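You operate a simulated robot arm through the tools that you are given. There is no shell and no other tool. Be economical: measure what you need, move in short steps, check, and stop when the job is done.

The job below is to be done with a simulated robot arm. You get a single attempt, and the scene is never put back.

Task
Take the numbered white cup from the top of the long steel table and leave it in the blue tray there.

It is judged by the outcome, as a careful person would: the job done as asked, and still so three seconds after it is handed in. It fails if anything else is knocked over, pushed out of place, dropped, spilled or broken.

Robot
A 7-joint arm with a two-finger parallel gripper, fixed in place. Base frame: the origin is at the foot of the arm, x ahead of it, y to its left, z up; the work surface is at about z = 0.78. Lengths are in m, angles in rad, forces in N, time in s.
With the tool pointing down near the work surface it reaches from about 0.3 to 0.7 m from the base axis. Its first joint turns from -1.152 to 1.152 rad. Payload 1.57 kg.
The tool frame sits at the grasp point between the pads (the TCP): z along the fingers, y along the line on which they close. The tips reach 0.03 m beyond it. Largest opening 0.11 m; finger width 0.024, thickness 0.012; the body of the gripper, 0.048 by 0.112 m, starts 0.078 m behind the TCP.
Orientation is that of the tool frame in the base frame, as [roll, pitch, yaw] about the fixed x, y, z axes, in that order (R = Rz(yaw) Ry(pitch) Rx(roll)). With the fingers straight down and closing along the base's y, the tool's x points along the base's -x, its y along +y and its z along -z.

Tools
- The arm moves only by the tool apply_moves. Its arguments are lists of equal length, an entry for each row: "delta_pos": the shift along the tool's x, y, z in units of 40 mm (1.0 is 40 mm), a list of three; "twist": the turn about the tool's z in units of 5 degrees (1.0 is 5 degrees). In form: {"delta_pos": [[dx, dy, dz], ...], "twist": [twist, ...]}. A call has 1 to 8 rows; each row shifts and turns the commanded pose from where the row before left it, along the tool's axes as they then stand. "claw" is the finger opening in m, from 0 to 0.11, set as the call begins (left out, the last holds). A call with a number of a shift or a turn outside -1 to 1 is refused whole. Each row takes 0.2 s and may step no farther than 0.05 m and 0.15 rad from the row before; otherwise, or with a gripper value out of range, the whole call is refused. A pose out of reach is approached as far as the arm can. The call stops where the force on the tool passes 40 N (or 10 N more than at its start, if that is more) or the arm is blocked; 0.2 s more then pass. Each finger travels about 0.108 m/s and halts on what it meets, pressing with about 25 N; the grip force reading is that of the motor and also rises with nothing between the fingers. The clock runs only during rows and for 0.2 s after the last one: add rows that do not move to give the fingers time. It gives the time, the measured TCP pose, the force on the tool (base axes), the opening and the grip force at its end, in the units of the frame above (readings bear some noise).
- Cameras (640 x 400 px; columns grow to the right, rows downward): "scene" is fixed at [0.1537, -0.3892, 1.4018]; the picture's right is [0.84, -0.54, 0.00], its down [-0.33, -0.52, -0.79] and it looks along [0.42, 0.66, -0.62] (base axes); focal length 351 px, centre (320, 200). "wrist" rides on the gripper at [0.07, 0.016, -0.141] in the tool frame; the picture's right is [-0.23, 0.97, 0.00], its down [-0.85, -0.20, -0.48] and it looks along [-0.47, -0.11, 0.88] (tool axes); focal length 222 px, centre (320, 200).
- get_image(camera): a new picture of that camera. It takes no simulated time.
- probe_pixels(camera, pixels): for up to 12 pixels [column, row] of the newest picture of that camera ("zoom" is the newest enlarged one), the place [x, y, z] in the base frame of the surface seen there, good to about 0.002 m. It takes no simulated time.
- zoom(camera, box): a new picture of the part [left, top, right, bottom] of that camera's present view, enlarged. It takes no simulated time.
- job_done(): hands the job in; it is judged then, once.

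Keep the steps short. Do not move on a guess: measure, check each grasp and each placing, and mend mistakes. In all there are 60 turns and 22 pictures (those below and enlarged ones count). Leave the gripper open and the arm clear of the work at the hand-in unless told otherwise, and finish with a single line.

The tools are called after "Emit:" by a JSON object that holds its "method" and its "body". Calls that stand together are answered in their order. apply_moves: Moves the arm, as the interface text tells. Its arguments: {"type":"object","properties":{"delta_pos":{"type":"array"},"twist":{"type":"array"},"claw":{"type":"number"}},"required":["delta_pos","twist"]} The other tools are called the same way: get_image (camera) takes a picture; probe_pixels (camera, pixels) gives the place of the surface under pixels of a picture; zoom (camera, box) takes an enlarged picture of a part of a camera's view; job_done () hands the job in.

At the start:

```text
time: 0.0
tcp_pos: [0.4537, -0.0254, 1.1209]
ee_rot: [3.141, -0.002, -3.141]
wrist_force: [0.1, -0.1, 0.1]
grip_width: 0.1101
grip_force: 0.0
```

scene: 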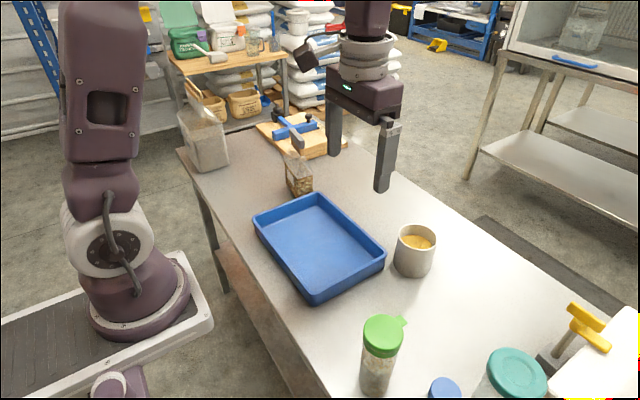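
wrist: 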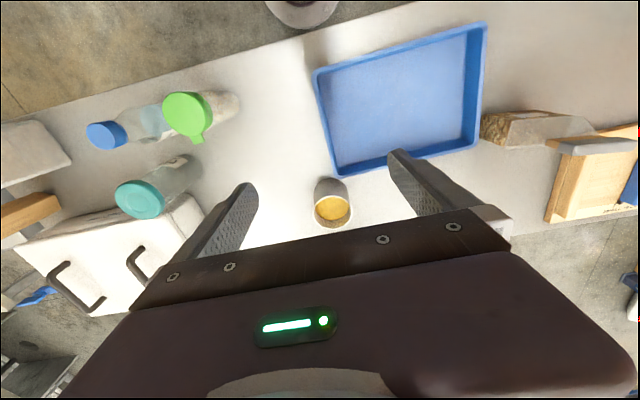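

I see a pale cup with yellow contents at scene (414,250), beside the blue tray. I'll zoom in to check it is the numbered one and look at what it holds.

Emit:
{"method": "zoom", "body": {"camera": "scene", "box": [340, 190, 500, 290]}}

Emit:
{"method": "probe_pixels", "body": {"camera": "scene", "pixels": [[397, 240], [417, 226], [434, 242], [412, 252], [418, 241], [413, 276], [395, 268], [440, 280], [318, 245], [313, 300], [384, 255], [318, 195]]}}

Emit:
{"method": "zoom", "body": {"camera": "wrist", "box": [270, 150, 390, 225]}}

```text
4.00 times, centred on (420, 240) of scene
```

zoom: 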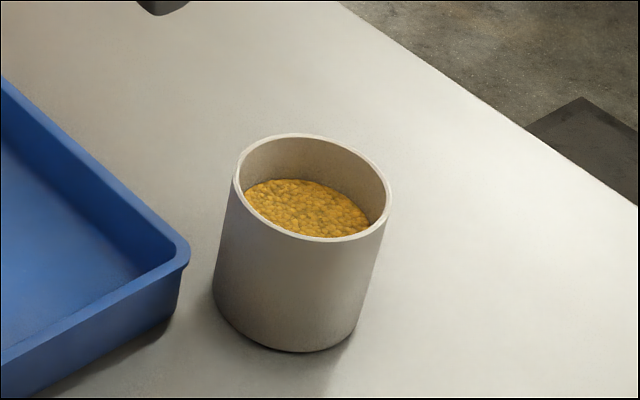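

```text
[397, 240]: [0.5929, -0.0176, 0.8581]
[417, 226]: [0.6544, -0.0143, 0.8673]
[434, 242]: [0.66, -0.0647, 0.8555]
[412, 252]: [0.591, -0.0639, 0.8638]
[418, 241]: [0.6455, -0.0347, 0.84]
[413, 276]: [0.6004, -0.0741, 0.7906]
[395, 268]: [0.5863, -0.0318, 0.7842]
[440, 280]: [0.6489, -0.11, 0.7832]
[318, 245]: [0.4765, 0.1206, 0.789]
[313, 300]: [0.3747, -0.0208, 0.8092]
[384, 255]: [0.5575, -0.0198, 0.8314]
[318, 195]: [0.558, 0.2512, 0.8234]
```

```text
5.33 times, centred on (330, 188) of wrist
```

zoom: 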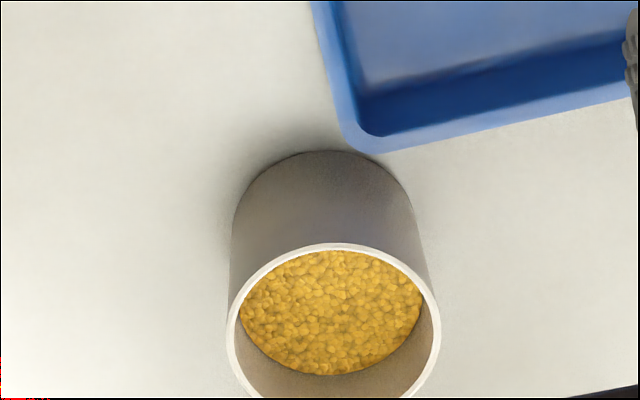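

The cup is the only one on the steel table, with its rim centre at about (0.625, -0.040), diameter about 0.082, and top at z≈0.867. It holds loose grain, so it has to stay upright. I see no number on the faces visible so far. Next I'll move over the cup at the present height and look again.

Emit:
{"method": "apply_moves", "body": {"delta_pos": [[-0.856, -0.073, 0], [-0.856, -0.073, 0], [-0.856, -0.073, 0], [-0.856, -0.073, 0], [-0.856, -0.073, 0], [0, 0, 0.8], [0, 0, 0.8], [0, 0, 0]], "twist": [0, 0, 0, 0, 0, 0, 0, 0], "claw": 0.11}}

Emit:
{"method": "get_image", "body": {"camera": "wrist"}}

Emit:
{"method": "get_image", "body": {"camera": "scene"}}

```text
time: 1.8
tcp_pos: [0.6286, -0.0436, 1.0525]
ee_rot: [-3.142, 0.001, 3.14]
wrist_force: [-0.5, 0.3, -0.5]
grip_width: 0.11
grip_force: 0.1
```

```text
17 pictures are left
```

wrist: 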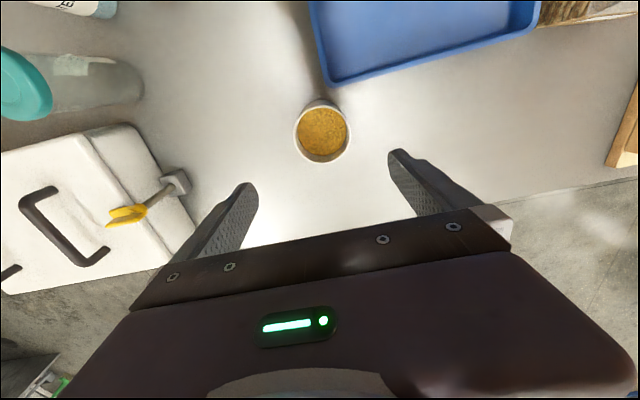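

```text
16 pictures are left
```

scene: 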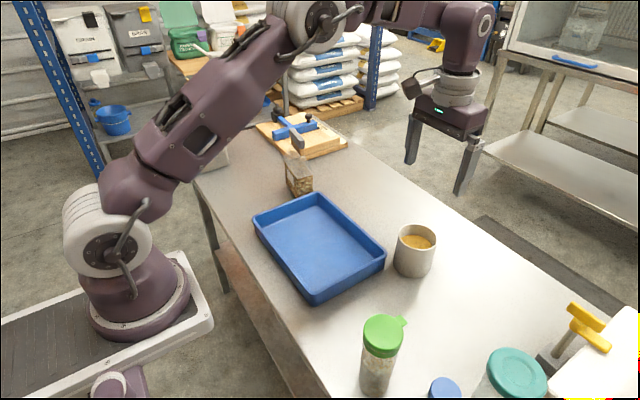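

The wrist view shows the cup at about (322,132). I'll measure its rim from here to get the centre, plus points on the tray.

Emit:
{"method": "probe_pixels", "body": {"camera": "wrist", "pixels": [[295, 132], [349, 132], [322, 104], [322, 161], [303, 112], [341, 152], [303, 153], [342, 112], [309, 10], [323, 86], [531, 27], [322, 132]]}}

Emit:
{"method": "probe_pixels", "body": {"camera": "scene", "pixels": [[254, 215], [321, 195], [385, 253], [312, 297], [330, 240], [318, 250], [300, 235], [312, 265], [345, 255], [297, 195], [290, 170], [380, 330]]}}

```text
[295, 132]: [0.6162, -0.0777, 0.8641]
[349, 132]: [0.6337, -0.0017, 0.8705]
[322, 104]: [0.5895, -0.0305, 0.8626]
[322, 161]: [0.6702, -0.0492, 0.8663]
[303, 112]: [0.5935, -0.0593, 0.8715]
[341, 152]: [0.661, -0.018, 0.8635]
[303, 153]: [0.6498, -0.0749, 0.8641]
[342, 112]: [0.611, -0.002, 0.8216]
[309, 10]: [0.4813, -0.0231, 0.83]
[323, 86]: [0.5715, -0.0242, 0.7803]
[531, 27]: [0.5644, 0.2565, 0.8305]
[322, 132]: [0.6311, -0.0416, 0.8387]
```

```text
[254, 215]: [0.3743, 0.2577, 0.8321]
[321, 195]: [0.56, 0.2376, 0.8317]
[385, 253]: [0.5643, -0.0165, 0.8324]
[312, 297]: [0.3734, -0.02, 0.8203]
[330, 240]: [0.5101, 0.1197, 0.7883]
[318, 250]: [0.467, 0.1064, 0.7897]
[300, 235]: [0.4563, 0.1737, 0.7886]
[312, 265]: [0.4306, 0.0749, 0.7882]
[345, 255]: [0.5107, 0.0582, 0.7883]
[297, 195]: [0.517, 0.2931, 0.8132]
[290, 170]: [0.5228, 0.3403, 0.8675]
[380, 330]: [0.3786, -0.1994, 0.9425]
```

The cup centre comes out at (0.629, -0.040). The tray inside runs about x 0.38–0.56 and y -0.01–0.25, with its floor at 0.789, so its centre is about (0.468, 0.118). I'll shift +3.5 mm in y and descend until the tips sit just above the rim.

Emit:
{"method": "apply_moves", "body": {"delta_pos": [[0, 0.09, 0], [0, 0, 0.8], [0, 0, 0.8], [0, 0, 0.8], [0, 0, 0.8], [0, 0, 0.3], [0, 0, 0]], "twist": [0, 0, 0, 0, 0, 0, 0]}}

Emit:
{"method": "get_image", "body": {"camera": "wrist"}}

```text
time: 3.4
tcp_pos: [0.6261, -0.0373, 0.9155]
ee_rot: [3.14, 0.001, -3.14]
wrist_force: [-0.7, 0.2, 0.3]
grip_width: 0.1098
grip_force: 0.0
```

```text
15 pictures are left
```

wrist: 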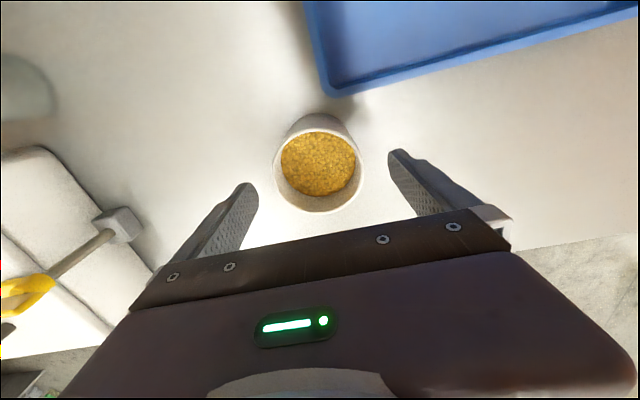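

The cup at (319,172) sits midway between the fingertips at (247,187) and (398,155). I'll descend straight to a grasp height of about z 0.83.

Emit:
{"method": "apply_moves", "body": {"delta_pos": [[0, -0.05, 0.5], [0, 0, 0.5], [0, 0, 0.5], [0, 0, 0.5], [0, 0, 0.14], [0, 0, 0]], "twist": [0, 0, 0, 0, 0, 0]}}

Emit:
{"method": "get_image", "body": {"camera": "scene"}}

```text
time: 4.8
tcp_pos: [0.6253, -0.0389, 0.8302]
ee_rot: [3.141, 0.0, -3.141]
wrist_force: [-0.6, -0.8, 0.5]
grip_width: 0.1101
grip_force: 0.1
```

```text
14 pictures are left
```

scene: 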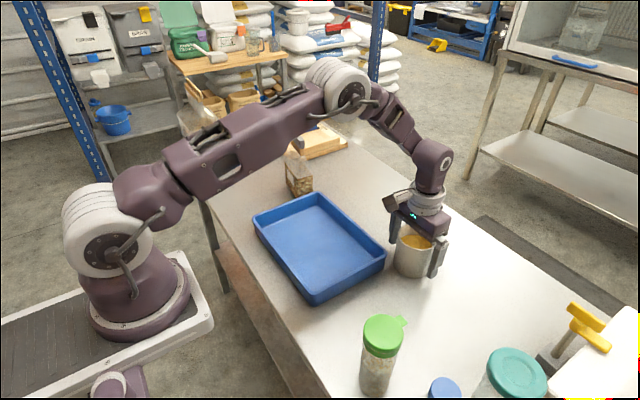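

The fingers straddle the cup and there's no contact force. Now I'll close to just under the cup's width, staying still while the fingers travel.

Emit:
{"method": "apply_moves", "body": {"delta_pos": [[0, 0, 0], [0, 0, 0], [0, 0, 0], [0, 0, 0]], "twist": [0, 0, 0, 0], "claw": 0.07}}

```text
time: 5.8
tcp_pos: [0.625, -0.0388, 0.8309]
ee_rot: [3.14, -0.001, -3.141]
wrist_force: [-0.7, -1.0, 1.0]
grip_width: 0.0841
grip_force: 25.0
```

The fingers stopped at 0.084 with 25 N, so they hold the cup. I'll lift slowly by a small amount and check.

Emit:
{"method": "apply_moves", "body": {"delta_pos": [[0, 0, -0.15], [0, 0, -0.25], [0, 0, -0.25], [0, 0, -0.25], [0, 0, -0.15], [0, 0, 0]], "twist": [0, 0, 0, 0, 0, 0]}}

Emit:
{"method": "get_image", "body": {"camera": "scene"}}

```text
time: 7.2
tcp_pos: [0.6259, -0.0386, 0.8727]
ee_rot: [-3.14, 0.001, -3.141]
wrist_force: [-0.5, -0.4, -2.6]
grip_width: 0.0842
grip_force: 25.1
```

```text
13 pictures are left
```

scene: 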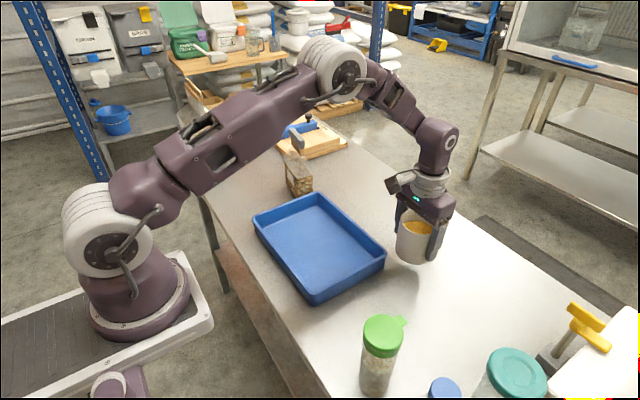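

The cup is held upright and clear of the table, with a load of about 3 N. I'll lift it further so its bottom passes well above the tray wall.

Emit:
{"method": "apply_moves", "body": {"delta_pos": [[0, 0, -0.2], [0, 0, -0.3], [0, 0, -0.35], [0, 0, -0.35], [0, 0, -0.2], [0, 0, -0.1], [0, 0, 0]], "twist": [0, 0, 0, 0, 0, 0, 0]}}

```text
time: 8.8
tcp_pos: [0.6272, -0.0389, 0.9326]
ee_rot: [3.142, -0.001, 3.141]
wrist_force: [-0.1, 0.5, -3.9]
grip_width: 0.0845
grip_force: 24.8
```

I'll carry the cup level and slowly toward the tray centre, half the distance first.

Emit:
{"method": "apply_moves", "body": {"delta_pos": [[0.1, 0.1, 0], [0.2, 0.2, 0], [0.3, 0.3, 0], [0.35, 0.35, 0], [0.35, 0.35, 0], [0.35, 0.35, 0], [0.2, 0.2, 0], [0.1, 0.1, 0]], "twist": [0, 0, 0, 0, 0, 0, 0, 0]}}

Emit:
{"method": "apply_moves", "body": {"delta_pos": [[0.1, 0.1, 0], [0.25, 0.25, 0], [0.35, 0.35, 0], [0.4, 0.4, 0], [0.4, 0.4, 0], [0.3, 0.3, 0], [0.2, 0.2, 0], [0.05, 0.05, 0]], "twist": [0, 0, 0, 0, 0, 0, 0, 0]}}

Emit:
{"method": "get_image", "body": {"camera": "scene"}}

Emit:
{"method": "get_image", "body": {"camera": "wrist"}}

```text
time: 10.6
tcp_pos: [0.5488, 0.0396, 0.9329]
ee_rot: [3.14, -0.001, 3.14]
wrist_force: [-0.5, -0.7, -3.4]
grip_width: 0.0842
grip_force: 24.9
```

```text
time: 12.4
tcp_pos: [0.4653, 0.1206, 0.9329]
ee_rot: [-3.141, 0.001, 3.141]
wrist_force: [-0.3, -0.1, -2.9]
grip_width: 0.0839
grip_force: 24.6
```

```text
12 pictures are left
```

scene: 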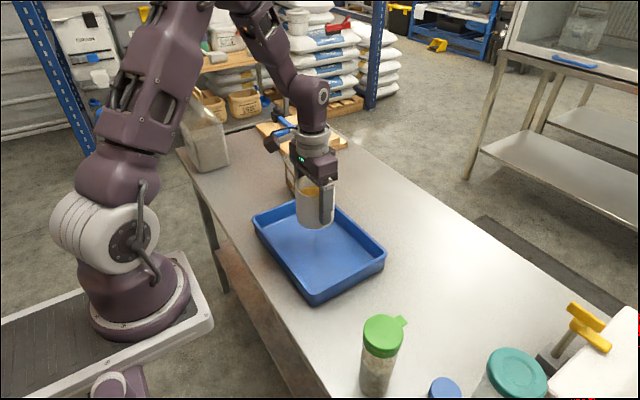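

```text
11 pictures are left
```

wrist: 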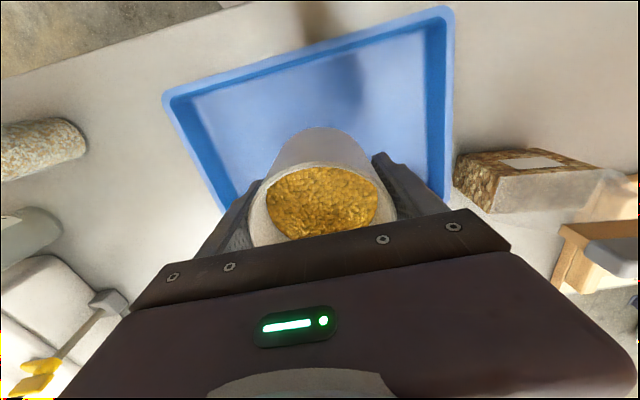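

The cup is over the tray centre at (0.465, 0.121). The floor should be met at TCP z≈0.8365. I'll descend most of the way slowly.

Emit:
{"method": "apply_moves", "body": {"delta_pos": [[0, 0, 0.2], [0, 0, 0.4], [0, 0, 0.5], [0, 0, 0.5], [0, 0, 0.3], [0, 0, 0.2], [0, 0, 0.1], [0, 0, 0]], "twist": [0, 0, 0, 0, 0, 0, 0, 0]}}

Emit:
{"method": "zoom", "body": {"camera": "scene", "box": [240, 160, 400, 310]}}

```text
time: 14.2
tcp_pos: [0.4652, 0.1207, 0.8428]
ee_rot: [-3.14, 0.001, -3.141]
wrist_force: [0.2, 0.1, -3.1]
grip_width: 0.0842
grip_force: 25.8
```

```text
2.67 times, centred on (320, 235) of scene
```

zoom: 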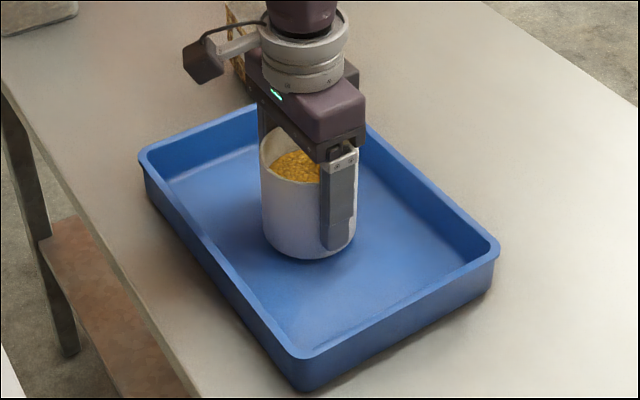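

There are about 6 mm left and the load is still hanging at -3 N. I'll ease down in 1–2 mm steps and watch the force.

Emit:
{"method": "apply_moves", "body": {"delta_pos": [[0, 0, 0.05], [0, 0, 0.04], [0, 0, 0.03], [0, 0, 0]], "twist": [0, 0, 0, 0]}}

```text
time: 15.2
tcp_pos: [0.4671, 0.1222, 0.839]
ee_rot: [-3.141, -0.001, 3.141]
wrist_force: [-0.5, 0.5, -3.5]
grip_width: 0.0839
grip_force: 25.2
```

It's still hanging, so I'll go a little lower.

Emit:
{"method": "apply_moves", "body": {"delta_pos": [[0, 0, 0.03], [0, 0, 0.02], [0, 0, 0]], "twist": [0, 0, 0]}}

```text
time: 16.0
tcp_pos: [0.4665, 0.1217, 0.837]
ee_rot: [-3.141, -0.001, 3.141]
wrist_force: [0.1, 0.3, -2.5]
grip_width: 0.0842
grip_force: 25.4
```

Still about -2.5 N. I'll take another 1.6 mm.

Emit:
{"method": "apply_moves", "body": {"delta_pos": [[0, 0, 0.02], [0, 0, 0.02], [0, 0, 0]], "twist": [0, 0, 0]}}

```text
time: 16.8
tcp_pos: [0.4666, 0.1212, 0.8355]
ee_rot: [-3.141, 0.001, 3.141]
wrist_force: [-3.3, -2.6, 16.9]
grip_width: 0.0839
grip_force: 25.4
```

The force turned to +17 N, so the cup stands on the tray floor. I'll ease up by a hair to relieve the press, then open the fingers.

Emit:
{"method": "apply_moves", "body": {"delta_pos": [[0, 0, -0.015], [0, 0, 0]], "twist": [0, 0]}}

Emit:
{"method": "apply_moves", "body": {"delta_pos": [[0, 0, 0], [0, 0, 0], [0, 0, 0]], "twist": [0, 0, 0], "claw": 0.11}}

Emit:
{"method": "zoom", "body": {"camera": "scene", "box": [240, 160, 400, 310]}}

```text
time: 17.4
tcp_pos: [0.4663, 0.1211, 0.8362]
ee_rot: [3.14, 0.0, 3.141]
wrist_force: [1.0, -0.9, -2.4]
grip_width: 0.0842
grip_force: 25.1
```

```text
time: 18.2
tcp_pos: [0.4653, 0.1205, 0.8371]
ee_rot: [-3.141, 0.002, -3.14]
wrist_force: [-0.1, 0.1, -0.2]
grip_width: 0.1101
grip_force: 0.1
```

```text
2.67 times, centred on (320, 235) of scene
```

zoom: 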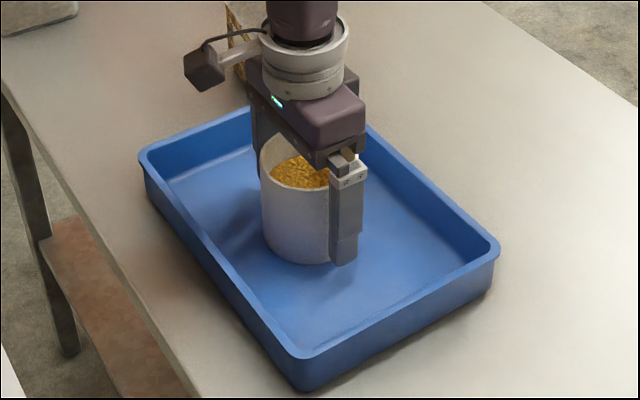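

The fingers are open at 0.110 and the cup stands upright in the tray. I'll rise straight up, slowly at first.

Emit:
{"method": "apply_moves", "body": {"delta_pos": [[0, 0, -0.3], [0, 0, -0.5], [0, 0, -0.8], [0, 0, -0.8], [0, 0, -0.8], [0, 0, -0.8], [0, 0, -0.8], [0, 0, 0]], "twist": [0, 0, 0, 0, 0, 0, 0, 0]}}

Emit:
{"method": "get_image", "body": {"camera": "scene"}}

Emit:
{"method": "get_image", "body": {"camera": "wrist"}}

```text
time: 20.0
tcp_pos: [0.4673, 0.1222, 1.0298]
ee_rot: [3.141, 0.0, -3.14]
wrist_force: [0.3, -0.4, -0.6]
grip_width: 0.1103
grip_force: 0.0
```

```text
8 pictures are left
```

scene: 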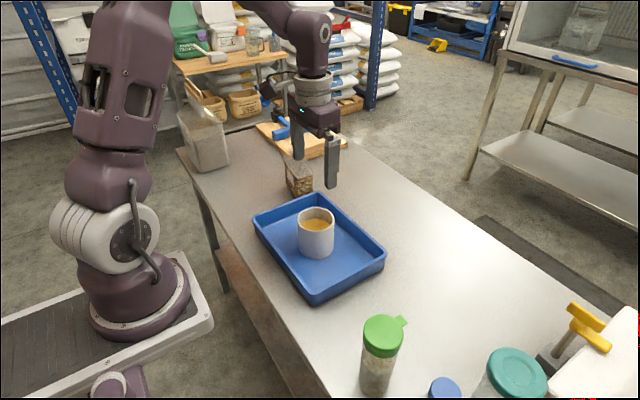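

```text
7 pictures are left
```

wrist: 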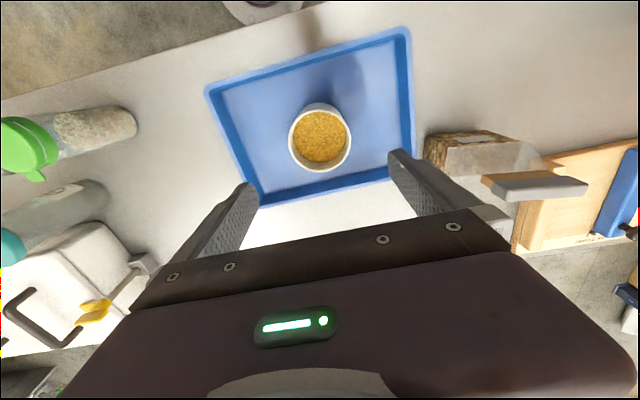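

The cup stands upright at scene (316,232) inside the tray with its contents intact. The tray and everything else on the table are where they were, and the gripper is open and clear, so I'm handing in.

Emit:
{"method": "job_done", "body": {}}

```text
The job is handed in.
```

The white cup is standing upright in the blue tray with its grain unspilled and nothing else disturbed; I never saw a number on it, but it was the only cup I saw on the steel table.
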